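You operate a simulated robot arm through the tools that you are given. There is no shell and no other tool. Be economical: measure what you need, move in short steps, check, and stop when the job is done.

Carry out the task below with a simulated two-armed robot. There is one attempt and no reset: what you move stays moved.

Task
Stack the small box marked "200 g" from the top of the carpeted bench on top of the small box that says "250 g". Then take the green sleeve and leave it on the top of the test bench. Then take the medium white socket from the top of the carpeted bench and put it on the top of the green-legged bench. Then take the small black ring from the top of the carpeted bench and leave it on the top of the bender bench. Then take the gold cup from the front edge of the bender bench and put it on the top of the grey cabinet. Then shut the discs drawer. Then fetch the green card from the top of the grey cabinet and set it on the frame of the square light. Keep to this order. Set down upright: white socket.

The check looks at the end state, three seconds after you hand in, the way a careful person would. Anything else that was tipped, shoved, dropped, spilled or broken makes it a failure.

Robot
Two 6-joint arms with two-finger grippers on one trunk, on a base that drives. Base frame: it is fixed to the floor where the robot stands at the start and does not move with it; the origin is under the middle of the robot, x ahead of it, y to its left, z up; the surface under the hand at the start is at about z = 83. Units: cm, rad, N and s.
The left shoulder is at the start at [3, 17.8, 98.8], the right one opposite. With the tool pointing down near the work surface each hand reaches from about 42 to 84 cm from the robot's upright axis, wherever it stands, measured 20 degrees to its own side. Places, roughly: discs drawer [260, -110, 70]; frame of the square light (15x15 cm) [280, -46, 88]; gold cup (8x8x3 cm) [270, 60, 90]; green card (8x5x3 cm) [280, -110, 90]; green sleeve (3x3x6 cm) [40, 50, 80]; small box [75, -25, 75]; top of the bender bench (20x29 cm) [270, 82, 86]; top of the green-legged bench [-50, -220, 80]; top of the grey cabinet [280, -100, 90]; top of the test bench [290, 180, 80]; white socket [100, 125, 75]. Payload 2.54 kg a hand.
The TCP of each hand is the grasp point between the finger pads, 3 cm short of the fingertips. In the tool frame z runs along the fingers and y along their closing line. The gripper opens to 11.6 cm. The gripper's body begins 9.5 cm behind the TCP.
Orientation is that of the tool frame in the base frame, as a unit quaternion [x, y, z, w]. With the fingers straight down and closing along the base's y, the tool's x points along the base's -x, its y along +y and its z along -z.

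Tools
- The arms move only by the tool arm_command. It takes "left_steps", "right_steps" or both (then of equal length, played together; a hand with none holds still); each is a list that holds one entry, the list of rows, each a list of 7 numbers: the closure in counts, from 0 (fully open) to 255 (shut), then the shift along the tool's x, y, z in cm, then the turn, a rotation vector about the tool's x, y, z in rad. In form: [[[jaw, tx, ty, tz, ax, ay, az], ...]]. A call has 1 to 20 rows; each row is the pose to reach, as a shift and turn from the pose commanded when the call began, along the tool's axes at that moment. Rows are played at 5 a second. More than 5 cm and 0.15 rad between two rows, or a gripper value outside its range, and nothing of the call is played. Where a pose cannot be reached the arm comes as near as it can. A force on the tool above 40 N (or 10 N above the force at the start of the call, whichever is more), or a blocked arm, ends the call early, and 0.2 s more pass. Each finger travels about 15.3 cm/s and halts on what it meets, pressing with about 28 N; the grip force reading is that of the motor and also rises with nothing between the fingers. The clock runs only during rows and for 0.2 s after the last one: add rows that repeat a pose to give the fingers time. The reply holds the time, the measured pose of the TCP, the force on the tool along the base axes, the opening and the grip force, in the units named above and with some noise, with the torque about the TCP (base axes, N m) and any sound that the robot's microphone picked up.
- Cameras (640 x 400 px; columns grow to the right, rows downward): "scene" is now at [4.69, -0.69, 171.89]; the picture's right is [0.01, -1.00, 0.00], its down [-0.76, -0.01, -0.65] and it looks along [0.65, 0.01, -0.76] (base axes); focal length 271 px, centre (320, 200). "left" rides on the left gripper at [6.9, 1.5, -12.2] in its tool frame; the picture's right is [-0.21, 0.98, 0.00], its down [-0.83, -0.18, -0.53] and it looks along [-0.52, -0.11, 0.85] (tool axes); focal length 251 px, centre (320, 200). "right" rides on the right gripper at [6.9, -1.5, -12.2] in its tool frame; the picture's right is [0.21, 0.98, 0.00], its down [-0.83, 0.18, -0.53] and it looks along [-0.52, 0.11, 0.85] (tool axes); focal length 251 px, centre (320, 200). There is no depth. A picture from a camera that has moved, and an enlarged one, comes with that camera's place and axes in the base frame and with its lens. The place of the scene camera against the robot may be out by one fixed shift of up to 1.8 cm in any direction.
- camera(camera): a new picture of that camera. It takes no simulated time.
- raise_lower(by): slides the trunk up (or, below 0, down) by that many cm; the arms and the scene camera ride with it, the base frame stays. It gives what a move gives, with no picture.
- base_move(legs): drives the robot by 1 to 6 legs, each [ahead, left, turn to the left] in cm, cm and rad, along the robot's own axes; the way and the turn of a leg run together, so that a leg with both is an arc; at most 150 cm and 3.142 rad a leg. The arms and the cameras ride along, it lands a little off, and it stops where it bumps. It gives what a move gives.
- head_to(pan, tilt): turns the head with the scene camera to pan (to the left, within 2.496 rad either way) and tilt (down, from -0.506 to 1.204), counted from straight ahead of the robot. It gives what a move gives.
- close_up(camera, box): a new picture of the part [left, top, right, bottom] of that camera's present view, enlarged. It takes no simulated time.
- job_done(): hands the job in; it is judged then, once.

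Work in short steps. Places have to be worked out from the pictures, the camera data and where the tool is seen: move nearer, look again, correct. Check each grasp and each placing, and mend what went wrong. You have 196 turns and 192 pictures in all, those below and enlarged ones among them. Open the grippers and draw the arms clear of the work before you hand the job in, unless the task says otherwise.

The tools are called after ">>>" as a command line: name --argument value ..., lists and objects as JSON in quotes. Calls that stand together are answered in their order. arm_command: Moves the arms, as the interface text tells. Its arguments: {"type":"object","properties":{"left_steps":{"type":"array","items":{"type":"array","items":{"type":"array","items":{"type":"number"}}}},"right_steps":{"type":"array","items":{"type":"array","items":{"type":"array","items":{"type":"number"}}}}},"required":[]} The other tools are called the same way: raise_lower (by) slides the trunk up or down; base_move (legs) drives the base; head_to (pan, tilt) turns the head that bears the scene camera; camera (camera) takes a picture; close_up (camera, box) takes an enlarged picture of a part of a camera's view; job_done () hands the job in.

At the start:

```text
t: 0.0
left_ee_pos: [49.06, 7.45, 111.6]
left_tcp_rot: [0.0, 1.0, 0.001, 0.0]
left_force: [-0.2, -0.7, -0.5]
left_wrist_torque: [-0.02, 0.01, -0.01]
left_grip_width: 11.63
left_grasp_force: 0.0
right_ee_pos: [42.56, -29.72, 106.76]
right_tcp_rot: [0.0, 1.0, 0.001, -0.001]
right_force: [0.2, 0.7, 0.3]
right_wrist_torque: [-0.01, -0.02, 0.03]
right_grip_width: 11.61
right_grasp_force: 0.1
trunk travel left (down, up): [-20.0, 34.0]
robot x, y, heading: [0.38, -0.14, -0.002]
head pan, tilt: [0.009, 0.866]
```

scene: 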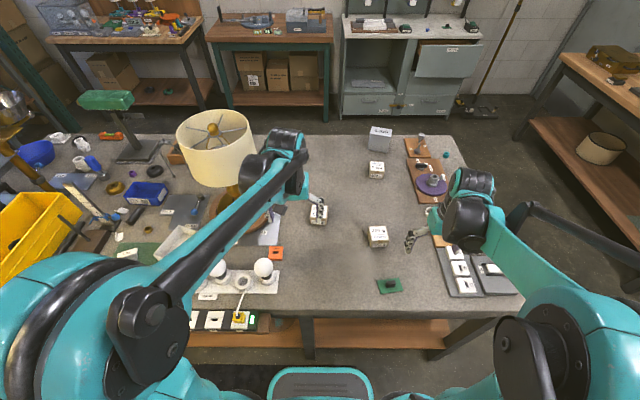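
right: 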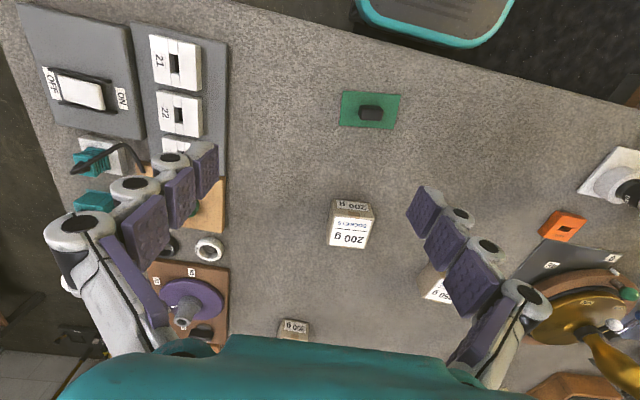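
left: 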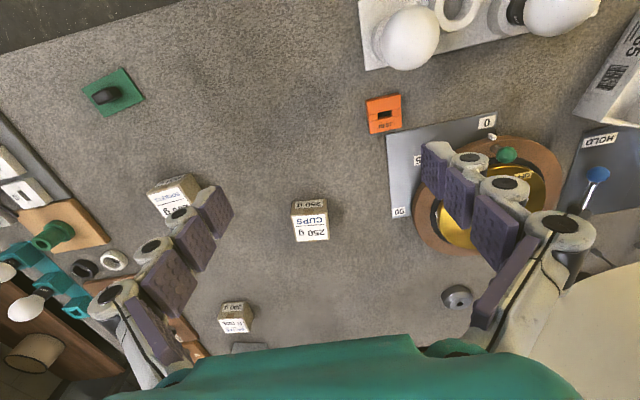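

The pictures show several small boxes near the hands; I'll read the labels before touching anything.

>>> close_up --camera "right" --box '[240, 180, 480, 340]'

>>> close_up --camera "left" --box '[140, 160, 360, 340]'

>>> close_up --camera "scene" --box '[0, 120, 320, 330]'

>>> close_up --camera "scene" --box '[300, 110, 540, 310]'

```text
2.50 times, centred on (360, 260) of right
camera zoom: at [35.56, -31.39, 119.02], right [-0.21, 0.98, 0.0], down [0.83, 0.18, 0.53], along [0.52, 0.11, -0.85], focal length 629 px, centre (220, 50)
```

zoom: 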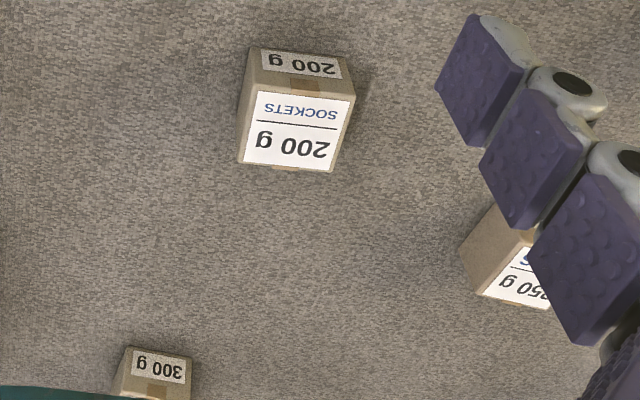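

```text
2.22 times, centred on (250, 250) of left
camera zoom: at [42.12, 8.92, 123.85], right [0.21, 0.98, 0.0], down [0.83, -0.18, 0.53], along [0.52, -0.11, -0.85], focal length 559 px, centre (476, 89)
```

zoom: 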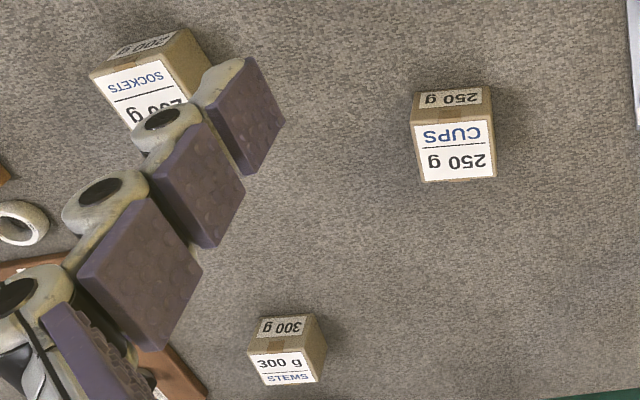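

```text
1.90 times, centred on (160, 225) of scene
camera zoom: at [4.69, -0.69, 171.89], right [0.01, -1.0, 0.0], down [-0.76, -0.01, -0.65], along [0.65, 0.01, -0.76], focal length 516 px, centre (625, 152)
```

zoom: 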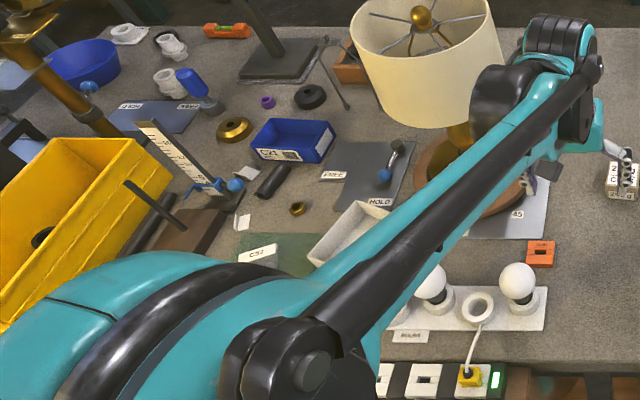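

```text
2.00 times, centred on (420, 210) of scene
camera zoom: at [4.69, -0.69, 171.89], right [0.01, -1.0, 0.0], down [-0.76, -0.01, -0.65], along [0.65, 0.01, -0.76], focal length 542 px, centre (120, 180)
```

zoom: 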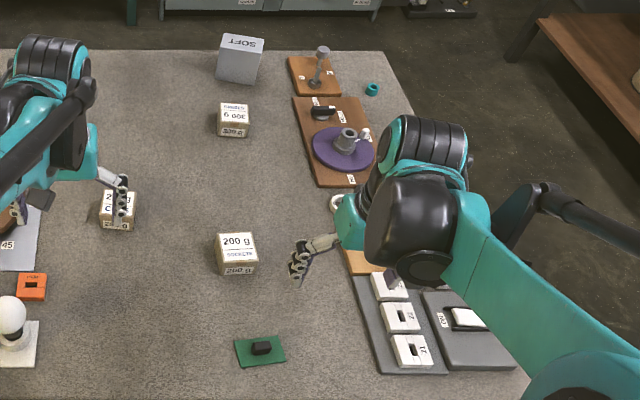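

Labels are clear: the 200 g box is at about (58.6,-21.8) and the 250 g box at about (70,1). I move the right hand over the 200 g box and take the left hand aside a little.

>>> arm_command --right_steps '[[[0, -3.2, 1.6, 1.3, 0, 0, -0.014], [0, -6.4, 3.2, 2.6, 0, 0, -0.028], [0, -9.6, 4.8, 3.9, 0, 0, -0.042], [0, -12.8, 6.4, 5.2, 0, 0, -0.056], [0, -16, 7.9, 6.5, 0, 0, -0.07]]]' --left_steps '[[[0, 0.8, 1.8, -1, 0, 0, 0], [0, 1.6, 3.6, -2, 0, 0, 0], [0, 2.4, 5.4, -3, 0, 0, 0], [0, 3, 7, -4, 0, 0, 0], [0, 3, 8, -5, 0, 0, 0]]]'

>>> camera --camera "right"

>>> camera --camera "left"

```text
t: 1.2
left_ee_pos: [46.09, 15.47, 116.45]
left_tcp_rot: [0.0, 1.0, 0.0, -0.001]
left_force: [0.0, -0.1, 0.6]
left_wrist_torque: [0.0, 0.03, -0.01]
left_grip_width: 11.58
left_grasp_force: 0.0
right_ee_pos: [58.62, -21.86, 100.21]
right_tcp_rot: [-0.034, 0.999, 0.0, -0.001]
right_force: [0.4, -0.3, -0.6]
right_wrist_torque: [-0.01, 0.03, 0.04]
right_grip_width: 11.59
right_grasp_force: 0.1
trunk travel left (down, up): [-20.0, 34.0]
robot x, y, heading: [-0.0, 0.09, 0.001]
head pan, tilt: [0.009, 0.866]
```

```text
184 pictures are left
camera right: at [51.88, -23.92, 112.41], right [-0.28, 0.96, 0.0], down [0.81, 0.24, 0.53], along [0.51, 0.15, -0.85], focal length 251 px, centre (320, 200)
```

right: 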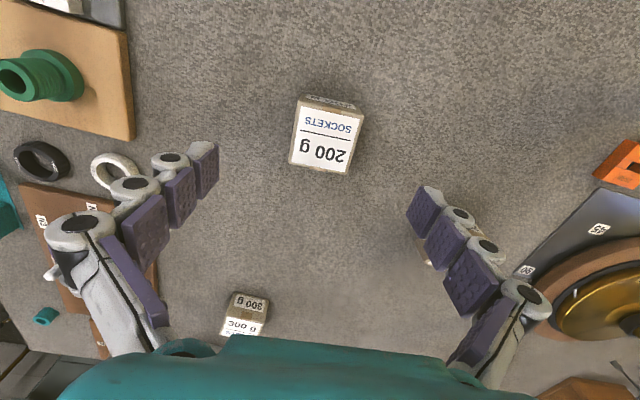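

```text
183 pictures are left
camera left: at [39.26, 16.98, 128.86], right [0.21, 0.98, 0.0], down [0.83, -0.18, 0.53], along [0.52, -0.11, -0.85], focal length 251 px, centre (320, 200)
```

left: 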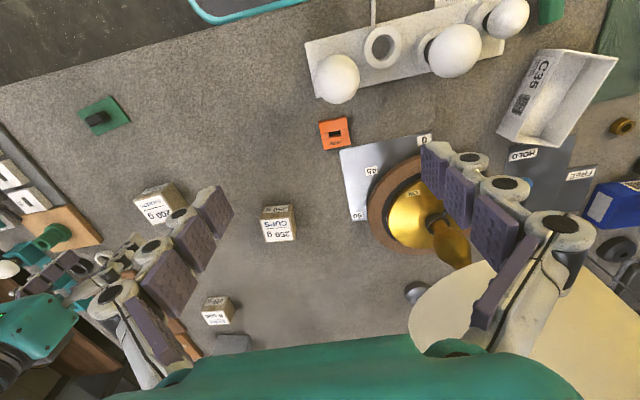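

The box is at about (60.1,-20.9), top near z 87, yawed about 0.1. I centre over it and lower to grasp height.

>>> arm_command --right_steps '[[[0, -1.56, 0.84, 1, 0, 0, -0.03], [0, -1.56, 0.84, 4.5, 0, 0, -0.03], [0, -1.56, 0.84, 8, 0, 0, -0.03], [0, -1.56, 0.84, 11, 0, 0, -0.03], [0, -1.56, 0.84, 12.5, 0, 0, -0.03], [0, -1.56, 0.84, 13.5, 0, 0, -0.03]]]'

>>> camera --camera "right"

```text
t: 2.6
left_ee_pos: [45.98, 15.34, 116.71]
left_tcp_rot: [0.0, 1.0, -0.001, 0.0]
left_force: [0.3, -0.8, -0.6]
left_wrist_torque: [0.02, 0.02, -0.01]
left_grip_width: 11.56
left_grasp_force: 0.1
right_ee_pos: [59.86, -21.2, 86.85]
right_tcp_rot: [-0.05, 0.999, 0.0, 0.0]
right_force: [-0.7, 0.3, 0.4]
right_wrist_torque: [0.03, 0.01, 0.04]
right_grip_width: 11.6
right_grasp_force: 0.1
trunk travel left (down, up): [-20.0, 34.0]
robot x, y, heading: [-0.11, 0.04, -0.001]
head pan, tilt: [0.009, 0.866]
```

```text
182 pictures are left
camera right: at [53.22, -23.22, 99.02], right [-0.31, 0.95, 0.0], down [0.8, 0.26, 0.53], along [0.51, 0.17, -0.85], focal length 251 px, centre (320, 200)
```

right: 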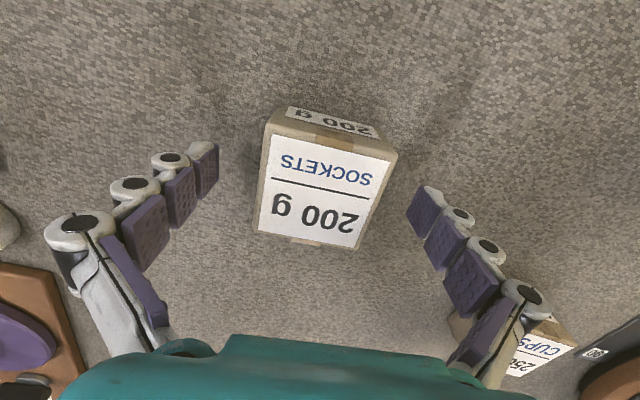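

The box is centred between the fingers; I close on it.

>>> arm_command --right_steps '[[[255, 0, 0, 0, 0, 0, 0], [255, 0, 0, 0, 0, 0, 0], [255, 0, 0, 0, 0, 0, 0], [255, 0, 0, 0, 0, 0, 0], [255, 0, 0, -2, 0, 0, 0], [255, 0, 0, -6, 0, 0, 0], [255, 0, 0, -9, 0, 0, 0]]]'

>>> camera --camera "right"

>>> camera --camera "left"

```text
t: 4.2
left_ee_pos: [46.06, 15.25, 116.75]
left_tcp_rot: [0.0, 1.0, 0.0, 0.0]
left_force: [-0.5, 0.3, -0.3]
left_wrist_torque: [-0.02, -0.02, 0.0]
left_grip_width: 11.59
left_grasp_force: 0.1
right_ee_pos: [59.83, -20.93, 95.91]
right_tcp_rot: [-0.05, 0.999, 0.0, 0.0]
right_force: [-0.5, -0.2, -2.2]
right_wrist_torque: [-0.01, 0.0, 0.03]
right_grip_width: 6.51
right_grasp_force: 28.6
trunk travel left (down, up): [-20.0, 34.0]
robot x, y, heading: [-0.04, 0.08, -0.001]
head pan, tilt: [0.009, 0.866]
```

```text
181 pictures are left
camera right: at [53.14, -23.14, 108.01], right [-0.31, 0.95, 0.0], down [0.8, 0.26, 0.53], along [0.51, 0.17, -0.85], focal length 251 px, centre (320, 200)
```

right: 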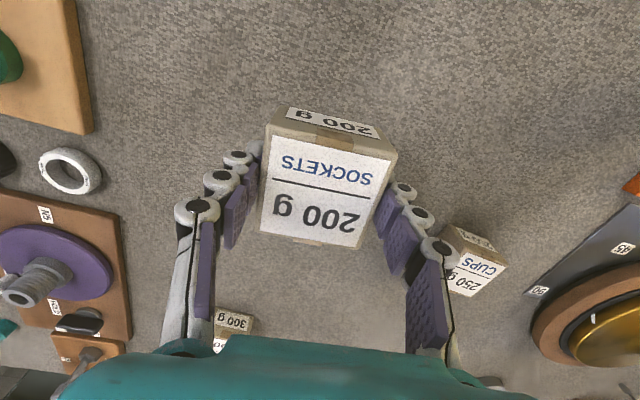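

```text
180 pictures are left
camera left: at [39.1, 16.93, 128.9], right [0.21, 0.98, 0.0], down [0.83, -0.18, 0.53], along [0.52, -0.11, -0.85], focal length 251 px, centre (320, 200)
```

left: 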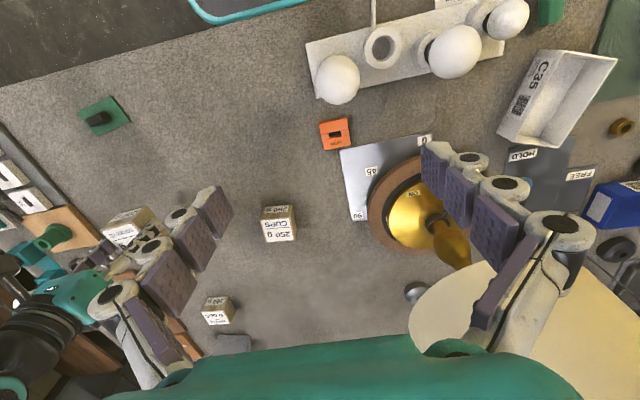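

The 200 g box is held. I need the exact place of the 250 g box, so I take close-ups from both sides.

>>> close_up --camera "left" --box '[230, 180, 330, 260]'

>>> close_up --camera "scene" --box '[270, 170, 390, 270]'

```text
5.00 times, centred on (280, 220) of left
camera zoom: at [39.1, 16.93, 128.9], right [0.21, 0.98, 0.0], down [0.83, -0.18, 0.53], along [0.52, -0.11, -0.85], focal length 1257 px, centre (520, 100)
```

zoom: 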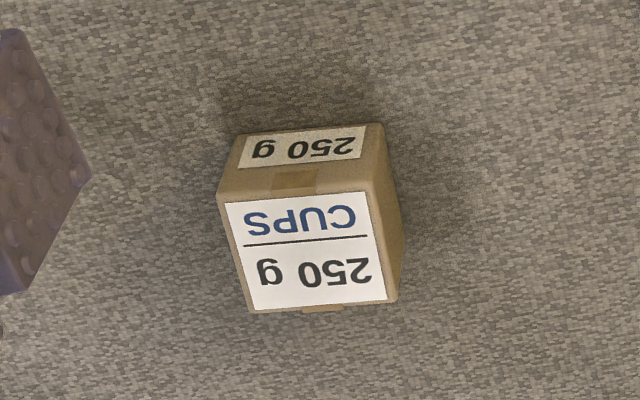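

```text
4.00 times, centred on (330, 220) of scene
camera zoom: at [4.65, -0.68, 171.89], right [0.01, -1.0, 0.0], down [-0.76, -0.01, -0.65], along [0.65, 0.01, -0.76], focal length 1084 px, centre (280, 120)
```

zoom: 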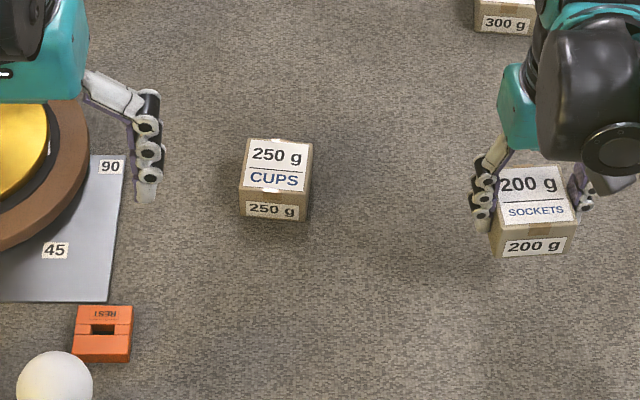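

The 250 g box is at about (69.6,1.6), yaw -0.11, top near z 87.5. I carry the held box over it at a safe height, drawing the left hand back a bit.

>>> arm_command --right_steps '[[[255, 0, 0, -3, 0, 0, 0], [255, -2, 3.6, -3, 0, 0, 0.035], [255, -4, 7.2, -3, 0, 0, 0.07], [255, -6, 10.8, -3, 0, 0, 0.105], [255, -8, 14.4, -3, 0, 0, 0.14], [255, -10, 18, -3, 0, 0, 0.175], [255, -12.06, 21.5, -3, 0, 0, 0.21], [255, -12.06, 21.5, -3, 0, 0, 0.21]]]' --left_steps '[[[0, 2.5, 1.5, -1.5, 0, 0, 0], [0, 5, 3, -3, 0, 0, 0], [0, 5, 3, -3, 0, 0, 0], [0, 5, 3, -3, 0, 0, 0], [0, 5, 3, -3, 0, 0, 0], [0, 5, 3, -3, 0, 0, 0], [0, 5, 3, -3, 0, 0, 0], [0, 5, 3, -3, 0, 0, 0]]]'

>>> camera --camera "left"

>>> camera --camera "right"

>>> close_up --camera "scene" --box '[270, 140, 390, 240]'

```text
t: 6.0
left_ee_pos: [40.88, 18.14, 119.56]
left_tcp_rot: [0.001, 1.0, 0.0, 0.001]
left_force: [0.3, -0.2, 0.1]
left_wrist_torque: [0.03, -0.04, 0.0]
left_grip_width: 11.61
left_grasp_force: 0.0
right_ee_pos: [69.95, 1.62, 98.76]
right_tcp_rot: [0.055, 0.998, -0.001, 0.0]
right_force: [-0.7, 0.1, -1.8]
right_wrist_torque: [0.01, -0.01, -0.03]
right_grip_width: 6.52
right_grasp_force: 28.3
trunk travel left (down, up): [-20.0, 34.0]
robot x, y, heading: [0.36, 0.04, -0.006]
head pan, tilt: [0.009, 0.866]
```

```text
177 pictures are left
camera left: at [34.09, 19.82, 131.86], right [0.21, 0.98, 0.0], down [0.83, -0.18, 0.53], along [0.52, -0.11, -0.85], focal length 251 px, centre (320, 200)
```

left: 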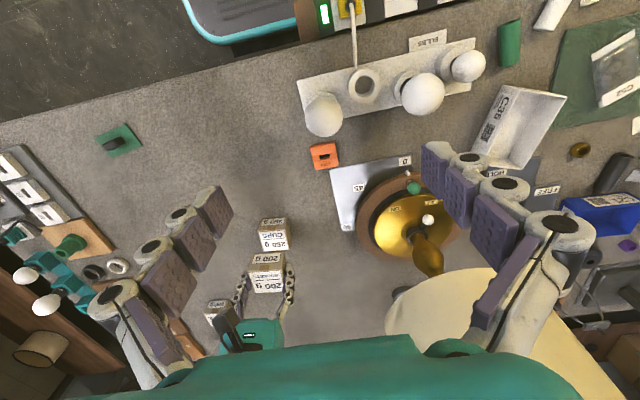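

```text
176 pictures are left
camera right: at [62.82, 0.82, 111.01], right [-0.11, 0.99, 0.0], down [0.84, 0.09, 0.53], along [0.53, 0.06, -0.85], focal length 251 px, centre (320, 200)
```

right: 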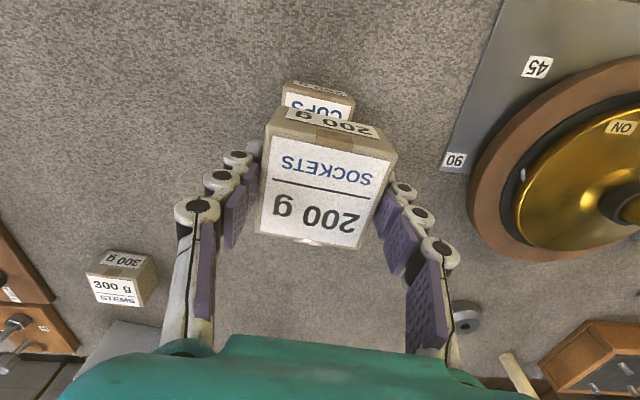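

```text
4.00 times, centred on (330, 190) of scene
camera zoom: at [4.63, -0.78, 171.89], right [0.01, -1.0, 0.0], down [-0.76, -0.01, -0.65], along [0.65, 0.01, -0.76], focal length 1084 px, centre (280, 240)
```

zoom: 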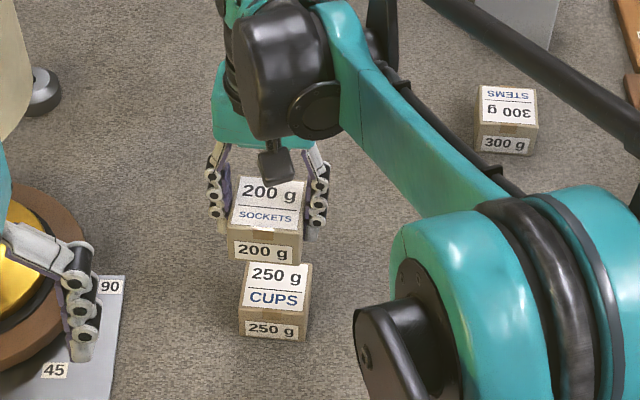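

Alignment looks near; I zoom in on the right view to check the lateral offset before lowering.

>>> close_up --camera "right" --box '[240, 70, 400, 170]'

>>> close_up --camera "left" --box '[220, 200, 320, 300]'

```text
4.00 times, centred on (320, 120) of right
camera zoom: at [62.82, 0.82, 111.01], right [-0.11, 0.99, 0.0], down [0.84, 0.09, 0.53], along [0.53, 0.06, -0.85], focal length 1006 px, centre (320, 520)
```

zoom: 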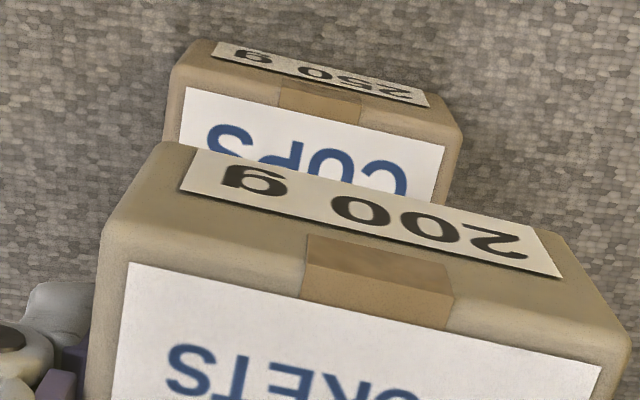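

```text
4.00 times, centred on (270, 250) of left
camera zoom: at [34.09, 19.82, 131.86], right [0.21, 0.98, 0.0], down [0.83, -0.18, 0.53], along [0.52, -0.11, -0.85], focal length 1006 px, centre (520, 0)
```

zoom: 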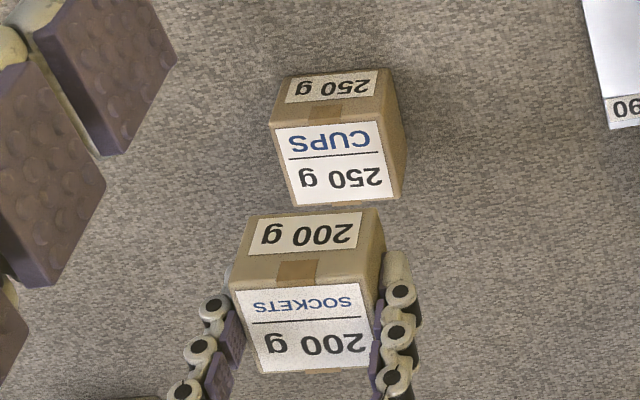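

The held box sits about 0.6 cm too far left; x agrees. I correct that and lower to just above contact.

>>> arm_command --right_steps '[[[255, 0, -0.6, 1.5, 0, 0, -0.02], [255, 0, -0.6, 4, 0, 0, -0.02], [255, 0, -0.6, 5.5, 0, 0, -0.02], [255, 0, -0.6, 6, 0, 0, -0.02], [255, 0, -0.6, 6.3, 0, 0, -0.02], [255, 0, -0.6, 6.3, 0, 0, -0.02]]]'

>>> close_up --camera "scene" --box '[270, 150, 390, 250]'

>>> close_up --camera "left" --box '[220, 200, 320, 300]'

```text
t: 7.4
left_ee_pos: [41.01, 18.3, 119.52]
left_tcp_rot: [0.0, 1.0, 0.0, 0.0]
left_force: [0.3, -0.8, 0.7]
left_wrist_torque: [0.02, 0.0, 0.0]
left_grip_width: 11.59
left_grasp_force: 0.0
right_ee_pos: [69.76, 1.12, 92.44]
right_tcp_rot: [0.044, 0.999, -0.001, 0.0]
right_force: [0.1, 0.0, -2.2]
right_wrist_torque: [0.0, -0.01, 0.02]
right_grip_width: 6.51
right_grasp_force: 28.3
trunk travel left (down, up): [-20.0, 34.0]
robot x, y, heading: [0.32, -0.02, -0.001]
head pan, tilt: [0.009, 0.866]
```

```text
4.00 times, centred on (330, 200) of scene
camera zoom: at [4.71, -0.67, 171.89], right [0.01, -1.0, 0.0], down [-0.76, -0.01, -0.65], along [0.65, 0.01, -0.76], focal length 1084 px, centre (280, 200)
```

zoom: 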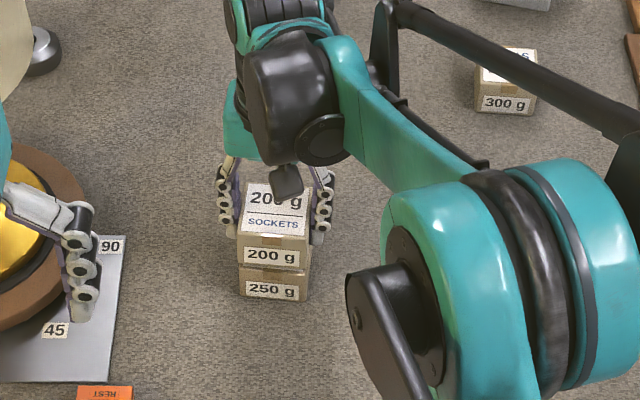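

```text
4.00 times, centred on (270, 250) of left
camera zoom: at [34.16, 19.9, 131.83], right [0.21, 0.98, 0.0], down [0.83, -0.18, 0.53], along [0.52, -0.11, -0.85], focal length 1006 px, centre (520, 0)
```

zoom: 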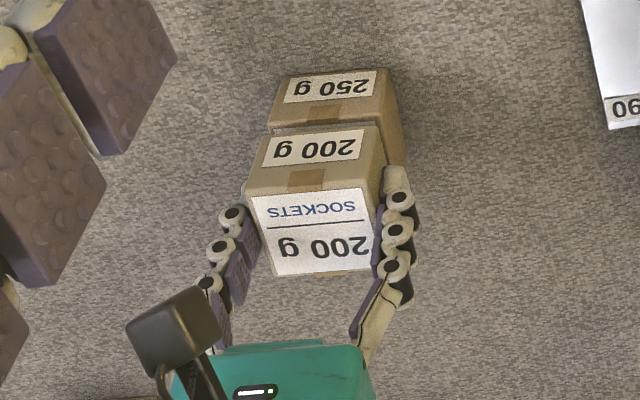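

Well aligned, almost touching. I ease down in tiny steps until the force shows contact.

>>> arm_command --right_steps '[[[255, 0, 0, 0.2, 0, 0, 0], [255, 0, 0, 0.4, 0, 0, 0], [255, 0, 0, 0.5, 0, 0, 0], [255, 0, 0, 0.5, 0, 0, 0]]]'

```text
t: 8.4
left_ee_pos: [41.03, 18.28, 119.58]
left_tcp_rot: [0.0, 1.0, 0.0, -0.001]
left_force: [-0.1, 1.1, 0.8]
left_wrist_torque: [0.02, 0.0, -0.03]
left_grip_width: 11.59
left_grasp_force: 0.1
right_ee_pos: [69.7, 1.16, 92.0]
right_tcp_rot: [0.045, 0.999, 0.0, 0.0]
right_force: [-0.8, -0.8, -1.5]
right_wrist_torque: [0.0, 0.02, -0.02]
right_grip_width: 6.5
right_grasp_force: 27.9
trunk travel left (down, up): [-20.0, 34.0]
robot x, y, heading: [0.1, 0.18, -0.004]
head pan, tilt: [0.009, 0.866]
```

No contact yet; a few more tenths down.

>>> arm_command --right_steps '[[[255, 0, 0, 0.15, 0, 0, 0], [255, 0, 0, 0.3, 0, 0, 0], [255, 0, 0, 0.4, 0, 0, 0], [255, 0, 0, 0.4, 0, 0, 0]]]'

>>> close_up --camera "scene" --box '[290, 180, 370, 240]'

```text
t: 9.4
left_ee_pos: [41.04, 18.15, 119.71]
left_tcp_rot: [0.0, 1.0, 0.001, 0.0]
left_force: [0.0, -0.4, 0.1]
left_wrist_torque: [-0.02, -0.01, -0.01]
left_grip_width: 11.64
left_grasp_force: 0.1
right_ee_pos: [69.76, 1.0, 91.6]
right_tcp_rot: [0.044, 0.999, 0.0, 0.0]
right_force: [-0.1, 0.4, -2.4]
right_wrist_torque: [0.01, 0.01, 0.03]
right_grip_width: 6.52
right_grasp_force: 28.5
trunk travel left (down, up): [-20.0, 34.0]
robot x, y, heading: [-0.0, 0.31, 0.001]
head pan, tilt: [0.009, 0.866]
```

```text
6.67 times, centred on (330, 210) of scene
camera zoom: at [4.72, -0.68, 171.89], right [0.01, -1.0, 0.0], down [-0.76, -0.01, -0.65], along [0.65, 0.01, -0.76], focal length 1806 px, centre (253, 133)
```

zoom: 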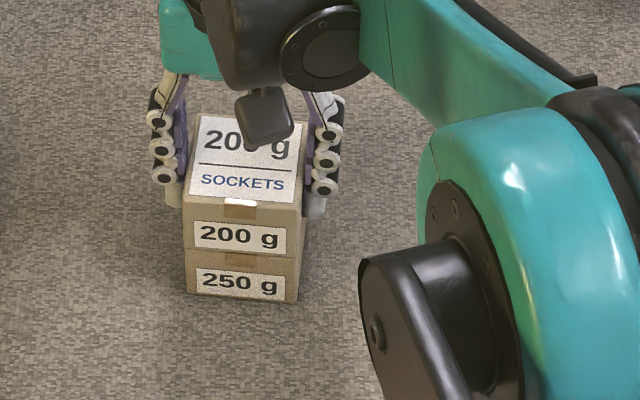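

Still free; continue down slowly.

>>> arm_command --right_steps '[[[255, 0, 0, 0.1, 0, 0, 0], [255, 0, 0, 0.2, 0, 0, 0], [255, 0, 0, 0.3, 0, 0, 0], [255, 0, 0, 0.3, 0, 0, 0]]]'

```text
t: 10.4
left_ee_pos: [40.93, 18.24, 119.66]
left_tcp_rot: [-0.001, 1.0, -0.001, 0.001]
left_force: [-0.2, 0.4, -0.3]
left_wrist_torque: [-0.03, -0.01, -0.03]
left_grip_width: 11.6
left_grasp_force: 0.0
right_ee_pos: [69.82, 1.06, 91.41]
right_tcp_rot: [0.046, 0.999, 0.0, 0.001]
right_force: [10.2, 0.5, 23.2]
right_wrist_torque: [0.05, -0.24, -0.13]
right_grip_width: 6.53
right_grasp_force: 28.1
trunk travel left (down, up): [-20.0, 34.0]
robot x, y, heading: [0.02, -0.02, -0.001]
head pan, tilt: [0.009, 0.866]
```

Contact (23 N up). I ease off slightly, open, and rise straight up.

>>> arm_command --right_steps '[[[255, 0, 0, -0.12, 0, 0, 0], [150, 0, 0, -0.12, 0, 0, 0], [80, 0, 0, -0.12, 0, 0, 0], [0, 0, 0, -0.12, 0, 0, 0], [0, 0, 0, -0.12, 0, 0, 0], [0, 0, 0, -3, 0, 0, 0], [0, 0, 0, -7, 0, 0, 0], [0, 0, 0, -11.5, 0, 0, 0]]]'

>>> camera --camera "right"

>>> close_up --camera "left" --box '[220, 200, 320, 300]'

```text
t: 12.2
left_ee_pos: [41.0, 18.32, 119.7]
left_tcp_rot: [0.0, 1.0, 0.0, 0.0]
left_force: [0.4, 0.5, 0.6]
left_wrist_torque: [0.01, -0.01, 0.0]
left_grip_width: 11.62
left_grasp_force: 0.1
right_ee_pos: [69.74, 1.2, 102.99]
right_tcp_rot: [0.044, 0.999, 0.0, 0.001]
right_force: [-0.8, -0.7, -0.3]
right_wrist_torque: [0.03, 0.0, -0.01]
right_grip_width: 11.63
right_grasp_force: 0.0
trunk travel left (down, up): [-20.0, 34.0]
robot x, y, heading: [-0.49, 0.35, 0.0]
head pan, tilt: [0.009, 0.866]
```

```text
169 pictures are left
camera right: at [62.71, 0.21, 115.13], right [-0.13, 0.99, 0.0], down [0.84, 0.11, 0.53], along [0.53, 0.07, -0.85], focal length 251 px, centre (320, 200)
```

right: 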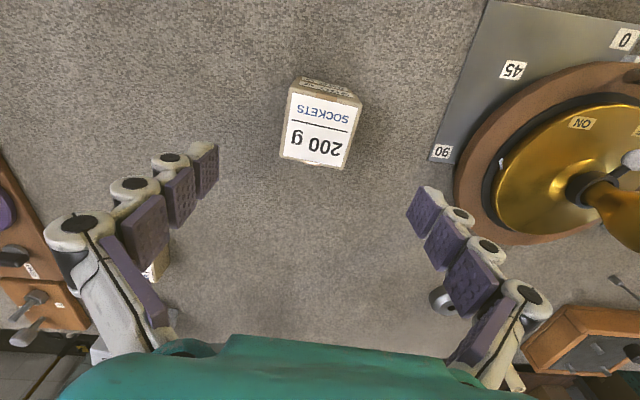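

```text
4.00 times, centred on (270, 250) of left
camera zoom: at [34.05, 19.89, 131.86], right [0.21, 0.98, 0.0], down [0.83, -0.18, 0.53], along [0.52, -0.11, -0.85], focal length 1006 px, centre (520, 0)
```

zoom: 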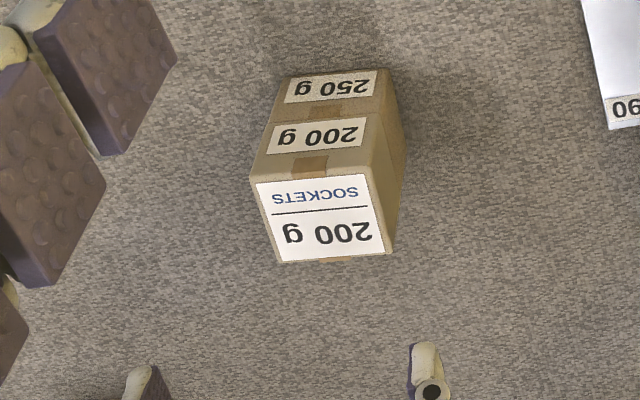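

The stack is good. Next the green sleeve, which I judge near (40,49.5). I park the right arm and move the left hand towards it for a look.

>>> arm_command --left_steps '[[[0, 0, 4, 0, 0, 0, 0], [0, 0, 8, 0, 0, 0, 0], [0, 0, 12, 0, 0, 0, 0], [0, 0, 16, 0, 0, 0, 0], [0, 0, 20, 0, 0, 0, 0], [0, 0, 24, 0, 0, 0, 0], [0, 0, 26, 2, 0, 0, 0]]]' --right_steps '[[[0, 3.5, -2.5, -2, 0, 0, 0], [0, 7, -5, -4, 0, 0, 0], [0, 10.5, -8, -6, 0, 0, 0], [0, 14, -12, -8, 0, 0, 0], [0, 18, -15, -10, 0, 0, 0], [0, 22, -18, -10, 0, 0, 0], [0, 25, -22, -10, 0, 0, 0]]]'

>>> camera --camera "left"

>>> camera --camera "scene"

```text
refused: row 3 steps farther than a row can; nothing moved
```

```text
167 pictures are left
camera left: at [34.05, 19.89, 131.86], right [0.21, 0.98, 0.0], down [0.83, -0.18, 0.53], along [0.52, -0.11, -0.85], focal length 251 px, centre (320, 200)
```

left: 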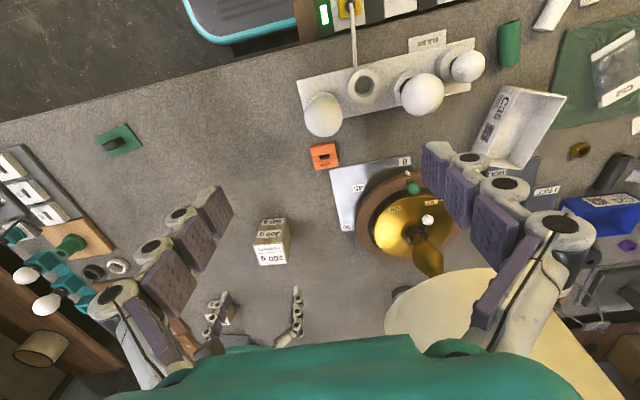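

```text
166 pictures are left
camera scene: at [4.57, -0.68, 171.89], right [0.01, -1.0, 0.0], down [-0.76, -0.01, -0.65], along [0.65, 0.01, -0.76], focal length 271 px, centre (320, 200)
```

scene: 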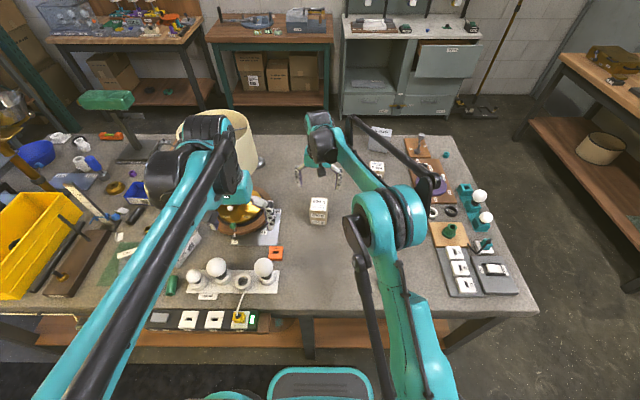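

The right-hand step was too long; I spread it out.

>>> arm_command --left_steps '[[[0, 0, 2.6, 0, 0, 0, 0], [0, 0, 5.2, 0, 0, 0, 0], [0, 0, 7.8, 0, 0, 0, 0], [0, 0, 10.4, 0, 0, 0, 0], [0, 0, 13, 0, 0, 0, 0], [0, 0, 15.6, 0, 0, 0, 0], [0, 0, 18.2, 0, 0, 0, 0], [0, 0, 20.8, 0, 0, 0, 0], [0, 0, 23.4, 0, 0, 0, 0], [0, 0, 26, 1, 0, 0, 0]]]' --right_steps '[[[0, 2.5, -2, -2, 0, 0, 0], [0, 5, -4, -4, 0, 0, 0], [0, 7.5, -6, -6, 0, 0, 0], [0, 10, -8, -8, 0, 0, 0], [0, 12.5, -10, -10, 0, 0, 0], [0, 15, -12.5, -10, 0, 0, 0], [0, 17.5, -15, -10, 0, 0, 0], [0, 20, -17.5, -10, 0, 0, 0], [0, 22.5, -20, -10, 0, 0, 0], [0, 25, -22, -10, 0, 0, 0]]]'

>>> camera --camera "left"

```text
t: 14.4
left_ee_pos: [40.88, 44.46, 118.57]
left_tcp_rot: [-0.001, 1.0, 0.0, 0.0]
left_force: [0.0, 1.0, -0.4]
left_wrist_torque: [-0.02, 0.0, 0.05]
left_grip_width: 11.58
left_grasp_force: 0.1
right_ee_pos: [42.83, -18.64, 112.72]
right_tcp_rot: [0.045, 0.999, 0.0, 0.0]
right_force: [-0.2, 0.3, 0.4]
right_wrist_torque: [-0.04, 0.0, 0.02]
right_grip_width: 11.58
right_grasp_force: 0.3
trunk travel left (down, up): [-20.0, 34.0]
robot x, y, heading: [0.16, 0.08, 0.0]
head pan, tilt: [0.009, 0.866]
```

```text
165 pictures are left
camera left: at [34.0, 46.0, 130.79], right [0.21, 0.98, 0.0], down [0.83, -0.18, 0.53], along [0.52, -0.11, -0.85], focal length 251 px, centre (320, 200)
```

left: 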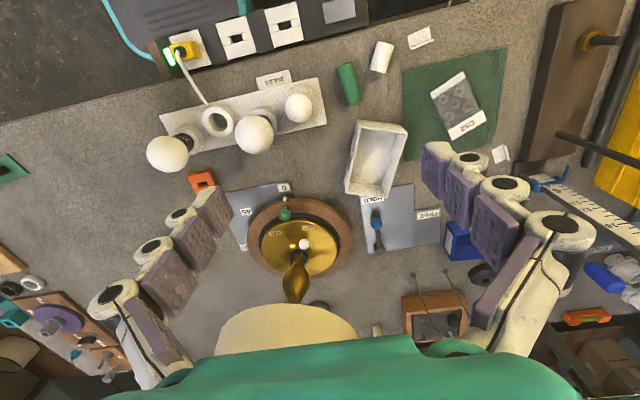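

The sleeve seems to be lying down near (41,49). I take a close-up.

>>> close_up --camera "left" --box '[280, 30, 440, 130]'

```text
4.00 times, centred on (360, 80) of left
camera zoom: at [34.0, 46.0, 130.79], right [0.21, 0.98, 0.0], down [0.83, -0.18, 0.53], along [0.52, -0.11, -0.85], focal length 1006 px, centre (160, 680)
```

zoom: 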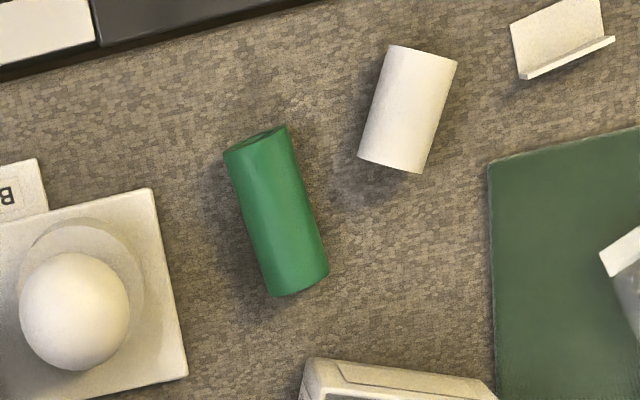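

The sleeve lies along x, centred (40.9,49.7), yaw ~0.135; a white piece lies at its left and the bulb plate at its right. I go above it with the jaw partly open (~5 cm), at z≈96.

>>> arm_command --left_steps '[[[140, -0.3, 1.5, 2, 0, 0, -0.04], [140, -0.6, 3, 6, 0, 0, -0.08], [140, -0.9, 4.5, 10, 0, 0, -0.12], [140, -1.1, 5.4, 14, 0, 0, -0.135], [140, -1.1, 5.4, 18, 0, 0, -0.135], [140, -1.1, 5.4, 22, 0, 0, -0.135], [140, -1.1, 5.4, 22, 0, 0, -0.135]]]'

>>> camera --camera "left"

```text
t: 16.0
left_ee_pos: [42.04, 49.74, 96.62]
left_tcp_rot: [-0.068, 0.998, 0.001, -0.001]
left_force: [-0.1, 0.3, 0.1]
left_wrist_torque: [0.02, -0.02, 0.01]
left_grip_width: 5.2
left_grasp_force: 0.0
right_ee_pos: [42.83, -18.75, 112.83]
right_tcp_rot: [0.045, 0.999, 0.0, 0.0]
right_force: [-0.4, -0.2, 0.2]
right_wrist_torque: [0.03, 0.0, 0.01]
right_grip_width: 11.59
right_grasp_force: 0.1
trunk travel left (down, up): [-20.0, 34.0]
robot x, y, heading: [0.25, -0.1, -0.002]
head pan, tilt: [0.009, 0.866]
```

```text
163 pictures are left
camera left: at [34.92, 50.41, 108.84], right [0.08, 1.0, 0.0], down [0.84, -0.07, 0.53], along [0.53, -0.04, -0.85], focal length 251 px, centre (320, 200)
```

left: 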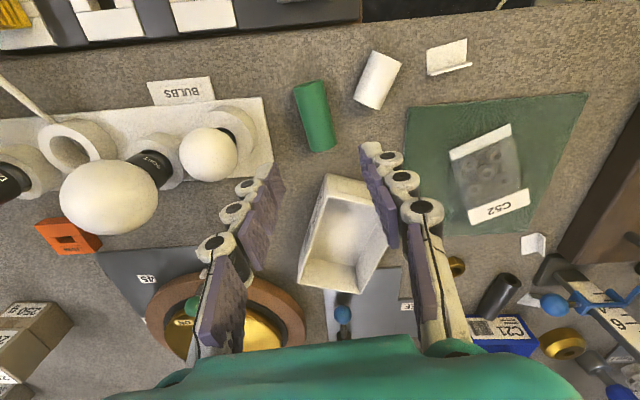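

Position confirmed (centre ≈ (40.9,49.5)). I fine-tune and descend to z≈86.2.

>>> arm_command --left_steps '[[[140, 0.37, -0.19, 2, 0, 0, 0.03], [140, 0.37, -0.19, 6, 0, 0, 0.03], [140, 0.37, -0.19, 8.5, 0, 0, 0.03], [140, 0.37, -0.19, 9.7, 0, 0, 0.03], [140, 0.37, -0.19, 10.3, 0, 0, 0.03], [140, 0.37, -0.19, 10.3, 0, 0, 0.03]]]'

>>> camera --camera "left"

```text
t: 17.4
left_ee_pos: [41.67, 49.45, 86.3]
left_tcp_rot: [-0.051, 0.999, 0.0, 0.0]
left_force: [0.1, 1.0, -1.4]
left_wrist_torque: [-0.03, 0.02, -0.02]
left_grip_width: 5.2
left_grasp_force: 0.1
right_ee_pos: [42.87, -18.66, 112.91]
right_tcp_rot: [0.044, 0.999, 0.0, 0.0]
right_force: [-0.8, -1.2, 0.2]
right_wrist_torque: [0.02, -0.03, 0.02]
right_grip_width: 11.61
right_grasp_force: 0.2
trunk travel left (down, up): [-20.0, 34.0]
robot x, y, heading: [-0.36, 0.06, 0.004]
head pan, tilt: [0.009, 0.866]
```

```text
162 pictures are left
camera left: at [34.76, 50.37, 98.54], right [0.11, 0.99, 0.0], down [0.84, -0.09, 0.53], along [0.53, -0.06, -0.85], focal length 251 px, centre (320, 200)
```

left: 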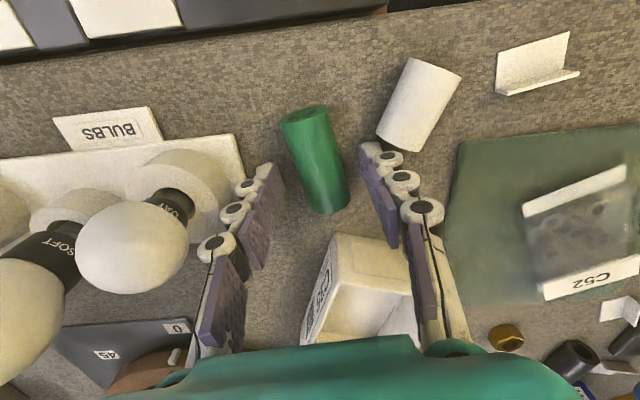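

The fingers straddle the sleeve cleanly. I close and lift.

>>> arm_command --left_steps '[[[255, 0, 0, 0, 0, 0, 0], [255, 0, 0, 0, 0, 0, 0], [255, 0, 0, 0, 0, 0, 0], [255, 0, 0, -2, 0, 0, 0], [255, 0, 0, -5, 0, 0, 0], [255, 0, 0, -9, 0, 0, 0], [255, 0, 0, -13, 0, 0, 0], [255, 0, 0, -17, 0, 0, 0]]]'

>>> camera --camera "left"

```text
t: 19.2
left_ee_pos: [41.58, 49.41, 103.49]
left_tcp_rot: [-0.052, 0.999, 0.001, -0.001]
left_force: [-0.3, -0.6, 0.1]
left_wrist_torque: [0.02, 0.0, -0.01]
left_grip_width: 1.99
left_grasp_force: 27.8
right_ee_pos: [42.84, -18.81, 112.89]
right_tcp_rot: [0.045, 0.999, -0.001, 0.0]
right_force: [-0.5, 0.2, 0.1]
right_wrist_torque: [0.02, -0.04, 0.03]
right_grip_width: 11.61
right_grasp_force: 0.1
trunk travel left (down, up): [-20.0, 34.0]
robot x, y, heading: [-0.26, 0.38, 0.0]
head pan, tilt: [0.009, 0.866]
```

```text
161 pictures are left
camera left: at [34.68, 50.29, 115.64], right [0.11, 0.99, 0.0], down [0.84, -0.09, 0.53], along [0.53, -0.06, -0.85], focal length 251 px, centre (320, 200)
```

left: 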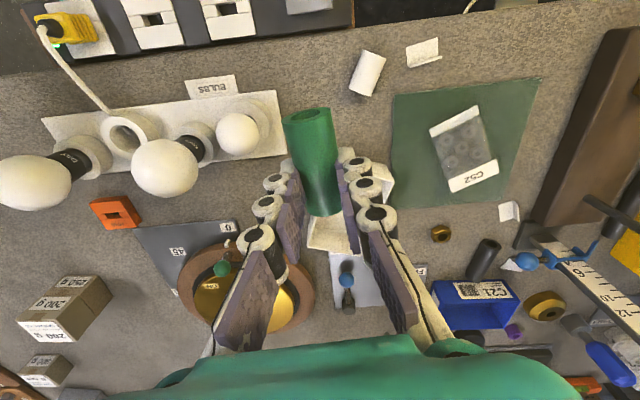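

The sleeve is held. Before driving I look around with the head to plan routes.

>>> arm_command --left_steps '[[[255, 1, -4, -2, 0, 0, 0], [255, 2, -8, -4, 0, 0, 0], [255, 3, -12, -6, 0, 0, 0], [255, 3, -16, -8, 0, 0, 0], [255, 3, -20, -10, 0, 0, 0], [255, 3, -24, -12, 0, 0, 0]]]'

>>> head_to --pan 1.1 --tilt 0.5

>>> camera --camera "scene"

>>> head_to --pan 0.0 --tilt 0.3

>>> camera --camera "scene"

>>> head_to --pan -1.3 --tilt 0.5

>>> camera --camera "scene"

```text
t: 20.6
left_ee_pos: [41.33, 25.19, 115.51]
left_tcp_rot: [-0.054, 0.999, 0.0, 0.0]
left_force: [-0.2, -1.6, 0.1]
left_wrist_torque: [-0.08, -0.02, 0.08]
left_grip_width: 2.03
left_grasp_force: 27.1
right_ee_pos: [42.94, -18.73, 112.69]
right_tcp_rot: [0.045, 0.999, 0.0, 0.0]
right_force: [-0.6, 0.3, 0.2]
right_wrist_torque: [0.0, 0.01, 0.03]
right_grip_width: 11.61
right_grasp_force: 0.0
trunk travel left (down, up): [-20.0, 34.0]
robot x, y, heading: [-0.16, 0.07, 0.001]
head pan, tilt: [0.009, 0.866]
```

```text
t: 21.9
left_ee_pos: [41.3, 25.33, 115.3]
left_tcp_rot: [-0.052, 0.999, 0.001, 0.0]
left_force: [-0.1, 0.4, -0.6]
left_wrist_torque: [-0.01, 0.02, -0.02]
left_grip_width: 2.0
left_grasp_force: 28.1
right_ee_pos: [42.96, -18.65, 112.74]
right_tcp_rot: [0.045, 0.999, 0.001, -0.001]
right_force: [-0.1, 0.1, 0.8]
right_wrist_torque: [0.01, 0.01, -0.01]
right_grip_width: 11.62
right_grasp_force: 0.0
trunk travel left (down, up): [-20.0, 34.0]
robot x, y, heading: [0.4, 0.27, -0.005]
head pan, tilt: [1.1, 0.499]
```

```text
160 pictures are left
camera scene: at [1.08, 7.35, 175.0], right [0.89, -0.45, 0.0], down [-0.22, -0.43, -0.88], along [0.4, 0.78, -0.48], focal length 271 px, centre (320, 200)
```

scene: 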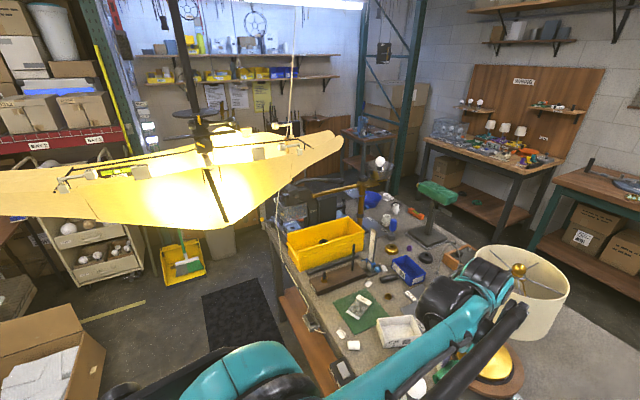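

```text
t: 23.3
left_ee_pos: [41.29, 25.23, 115.42]
left_tcp_rot: [-0.052, 0.999, 0.0, -0.001]
left_force: [-0.3, 0.5, 0.6]
left_wrist_torque: [0.04, -0.01, -0.03]
left_grip_width: 2.0
left_grasp_force: 27.5
right_ee_pos: [42.93, -18.77, 112.84]
right_tcp_rot: [0.044, 0.999, 0.0, 0.0]
right_force: [-0.6, 0.5, 0.2]
right_wrist_torque: [-0.05, 0.0, -0.01]
right_grip_width: 11.6
right_grasp_force: 0.1
trunk travel left (down, up): [-20.0, 34.0]
robot x, y, heading: [0.01, 0.16, 0.0]
head pan, tilt: [0.0, 0.3]
```

```text
159 pictures are left
camera scene: at [6.28, -0.74, 176.84], right [0.0, -1.0, 0.0], down [-0.3, 0.0, -0.96], along [0.96, 0.0, -0.3], focal length 271 px, centre (320, 200)
```

scene: 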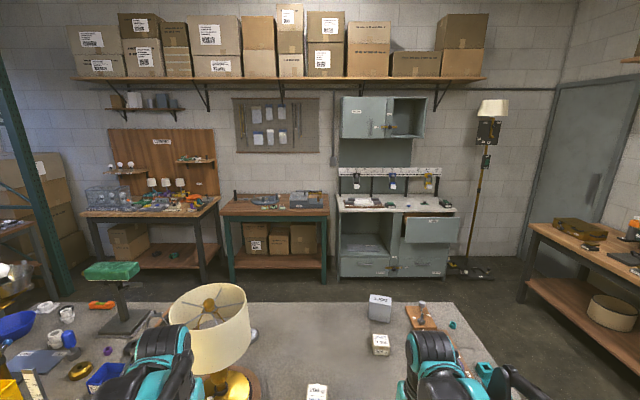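

```text
t: 24.7
left_ee_pos: [41.2, 25.27, 115.4]
left_tcp_rot: [-0.052, 0.999, 0.0, 0.0]
left_force: [0.8, -0.6, -0.1]
left_wrist_torque: [-0.08, 0.01, 0.02]
left_grip_width: 2.01
left_grasp_force: 27.9
right_ee_pos: [42.78, -18.77, 112.8]
right_tcp_rot: [0.044, 0.999, 0.0, 0.0]
right_force: [0.0, -0.5, 0.0]
right_wrist_torque: [-0.01, -0.01, -0.05]
right_grip_width: 11.59
right_grasp_force: 0.1
trunk travel left (down, up): [-20.0, 34.0]
robot x, y, heading: [0.33, -0.08, -0.0]
head pan, tilt: [-1.3, 0.499]
```

```text
158 pictures are left
camera scene: at [-0.62, -9.51, 175.0], right [-0.96, -0.27, 0.0], down [-0.13, 0.46, -0.88], along [0.24, -0.85, -0.48], focal length 271 px, centre (320, 200)
```

scene: 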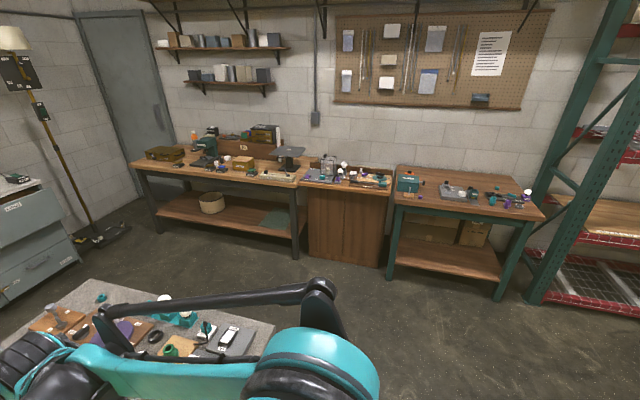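

The layout is clear: the free way is around the right end of the carpeted bench (aisle y≈-127), then along x≈190. I back off, strafe right and drive ahead.

>>> base_move --legs '[[-30, 0, 0], [0, -127, 0], [150, 0, 0], [65, 0, 0]]'

>>> head_to --pan 0.3 --tilt 0.6

>>> camera --camera "scene"

```text
t: 43.0
left_ee_pos: [226.8, -106.81, 115.34]
left_tcp_rot: [-0.041, 0.999, 0.0, 0.0]
left_force: [-1.0, 0.5, -1.9]
left_wrist_torque: [0.09, 0.04, -0.1]
left_grip_width: 2.0
left_grasp_force: 27.3
right_ee_pos: [227.49, -150.76, 112.67]
right_tcp_rot: [0.057, 0.998, 0.0, -0.001]
right_force: [0.5, 0.4, 0.3]
right_wrist_torque: [-0.03, 0.02, -0.02]
right_grip_width: 11.62
right_grasp_force: 0.0
trunk travel left (down, up): [-20.0, 34.0]
robot x, y, heading: [184.82, -131.11, -0.02]
head pan, tilt: [-1.3, 0.499]
```

```text
t: 44.7
left_ee_pos: [226.81, -106.69, 115.53]
left_tcp_rot: [-0.041, 0.999, 0.001, -0.001]
left_force: [0.7, -0.1, 0.0]
left_wrist_torque: [-0.01, -0.01, 0.0]
left_grip_width: 2.01
left_grasp_force: 28.1
right_ee_pos: [227.41, -150.68, 112.9]
right_tcp_rot: [0.056, 0.998, 0.0, 0.0]
right_force: [0.1, 0.5, 0.0]
right_wrist_torque: [0.03, -0.01, -0.02]
right_grip_width: 11.62
right_grasp_force: 0.0
trunk travel left (down, up): [-20.0, 34.0]
robot x, y, heading: [184.64, -131.04, -0.022]
head pan, tilt: [0.3, 0.6]
```

```text
157 pictures are left
camera scene: at [190.4, -129.36, 174.09], right [0.27, -0.96, 0.0], down [-0.54, -0.15, -0.83], along [0.79, 0.23, -0.56], focal length 271 px, centre (320, 200)
```

scene: 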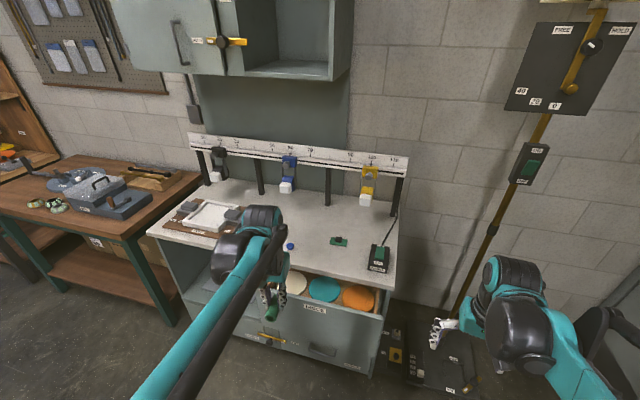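

Clear of everything. I strafe left towards the test bench.

>>> base_move --legs '[[0, 0, 0.02], [0, 140, 0], [0, 140, 0]]'

>>> camera --camera "scene"

```text
t: 58.7
left_ee_pos: [228.82, 175.33, 115.48]
left_tcp_rot: [-0.047, 0.999, 0.0, 0.0]
left_force: [-0.3, 0.2, -0.1]
left_wrist_torque: [0.07, 0.03, -0.08]
left_grip_width: 2.01
left_grasp_force: 28.3
right_ee_pos: [229.99, 131.42, 112.81]
right_tcp_rot: [0.051, 0.999, 0.001, 0.0]
right_force: [-0.5, -0.6, 0.2]
right_wrist_torque: [0.02, 0.01, 0.02]
right_grip_width: 11.63
right_grasp_force: 0.1
trunk travel left (down, up): [-20.0, 34.0]
robot x, y, heading: [187.42, 150.79, -0.008]
head pan, tilt: [0.3, 0.6]
```

```text
156 pictures are left
camera scene: at [192.7, 152.32, 174.09], right [0.29, -0.96, 0.0], down [-0.54, -0.16, -0.82], along [0.79, 0.24, -0.57], focal length 271 px, centre (320, 200)
```

scene: 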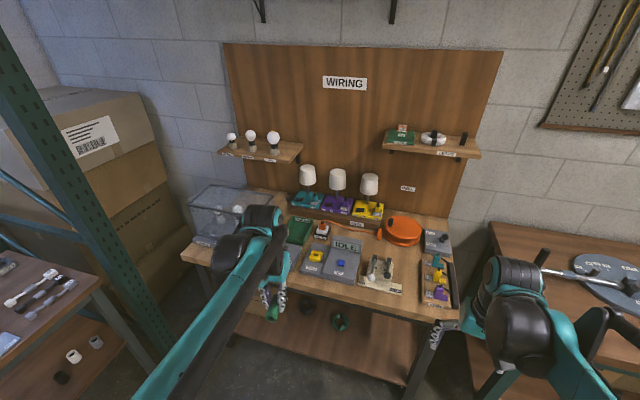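

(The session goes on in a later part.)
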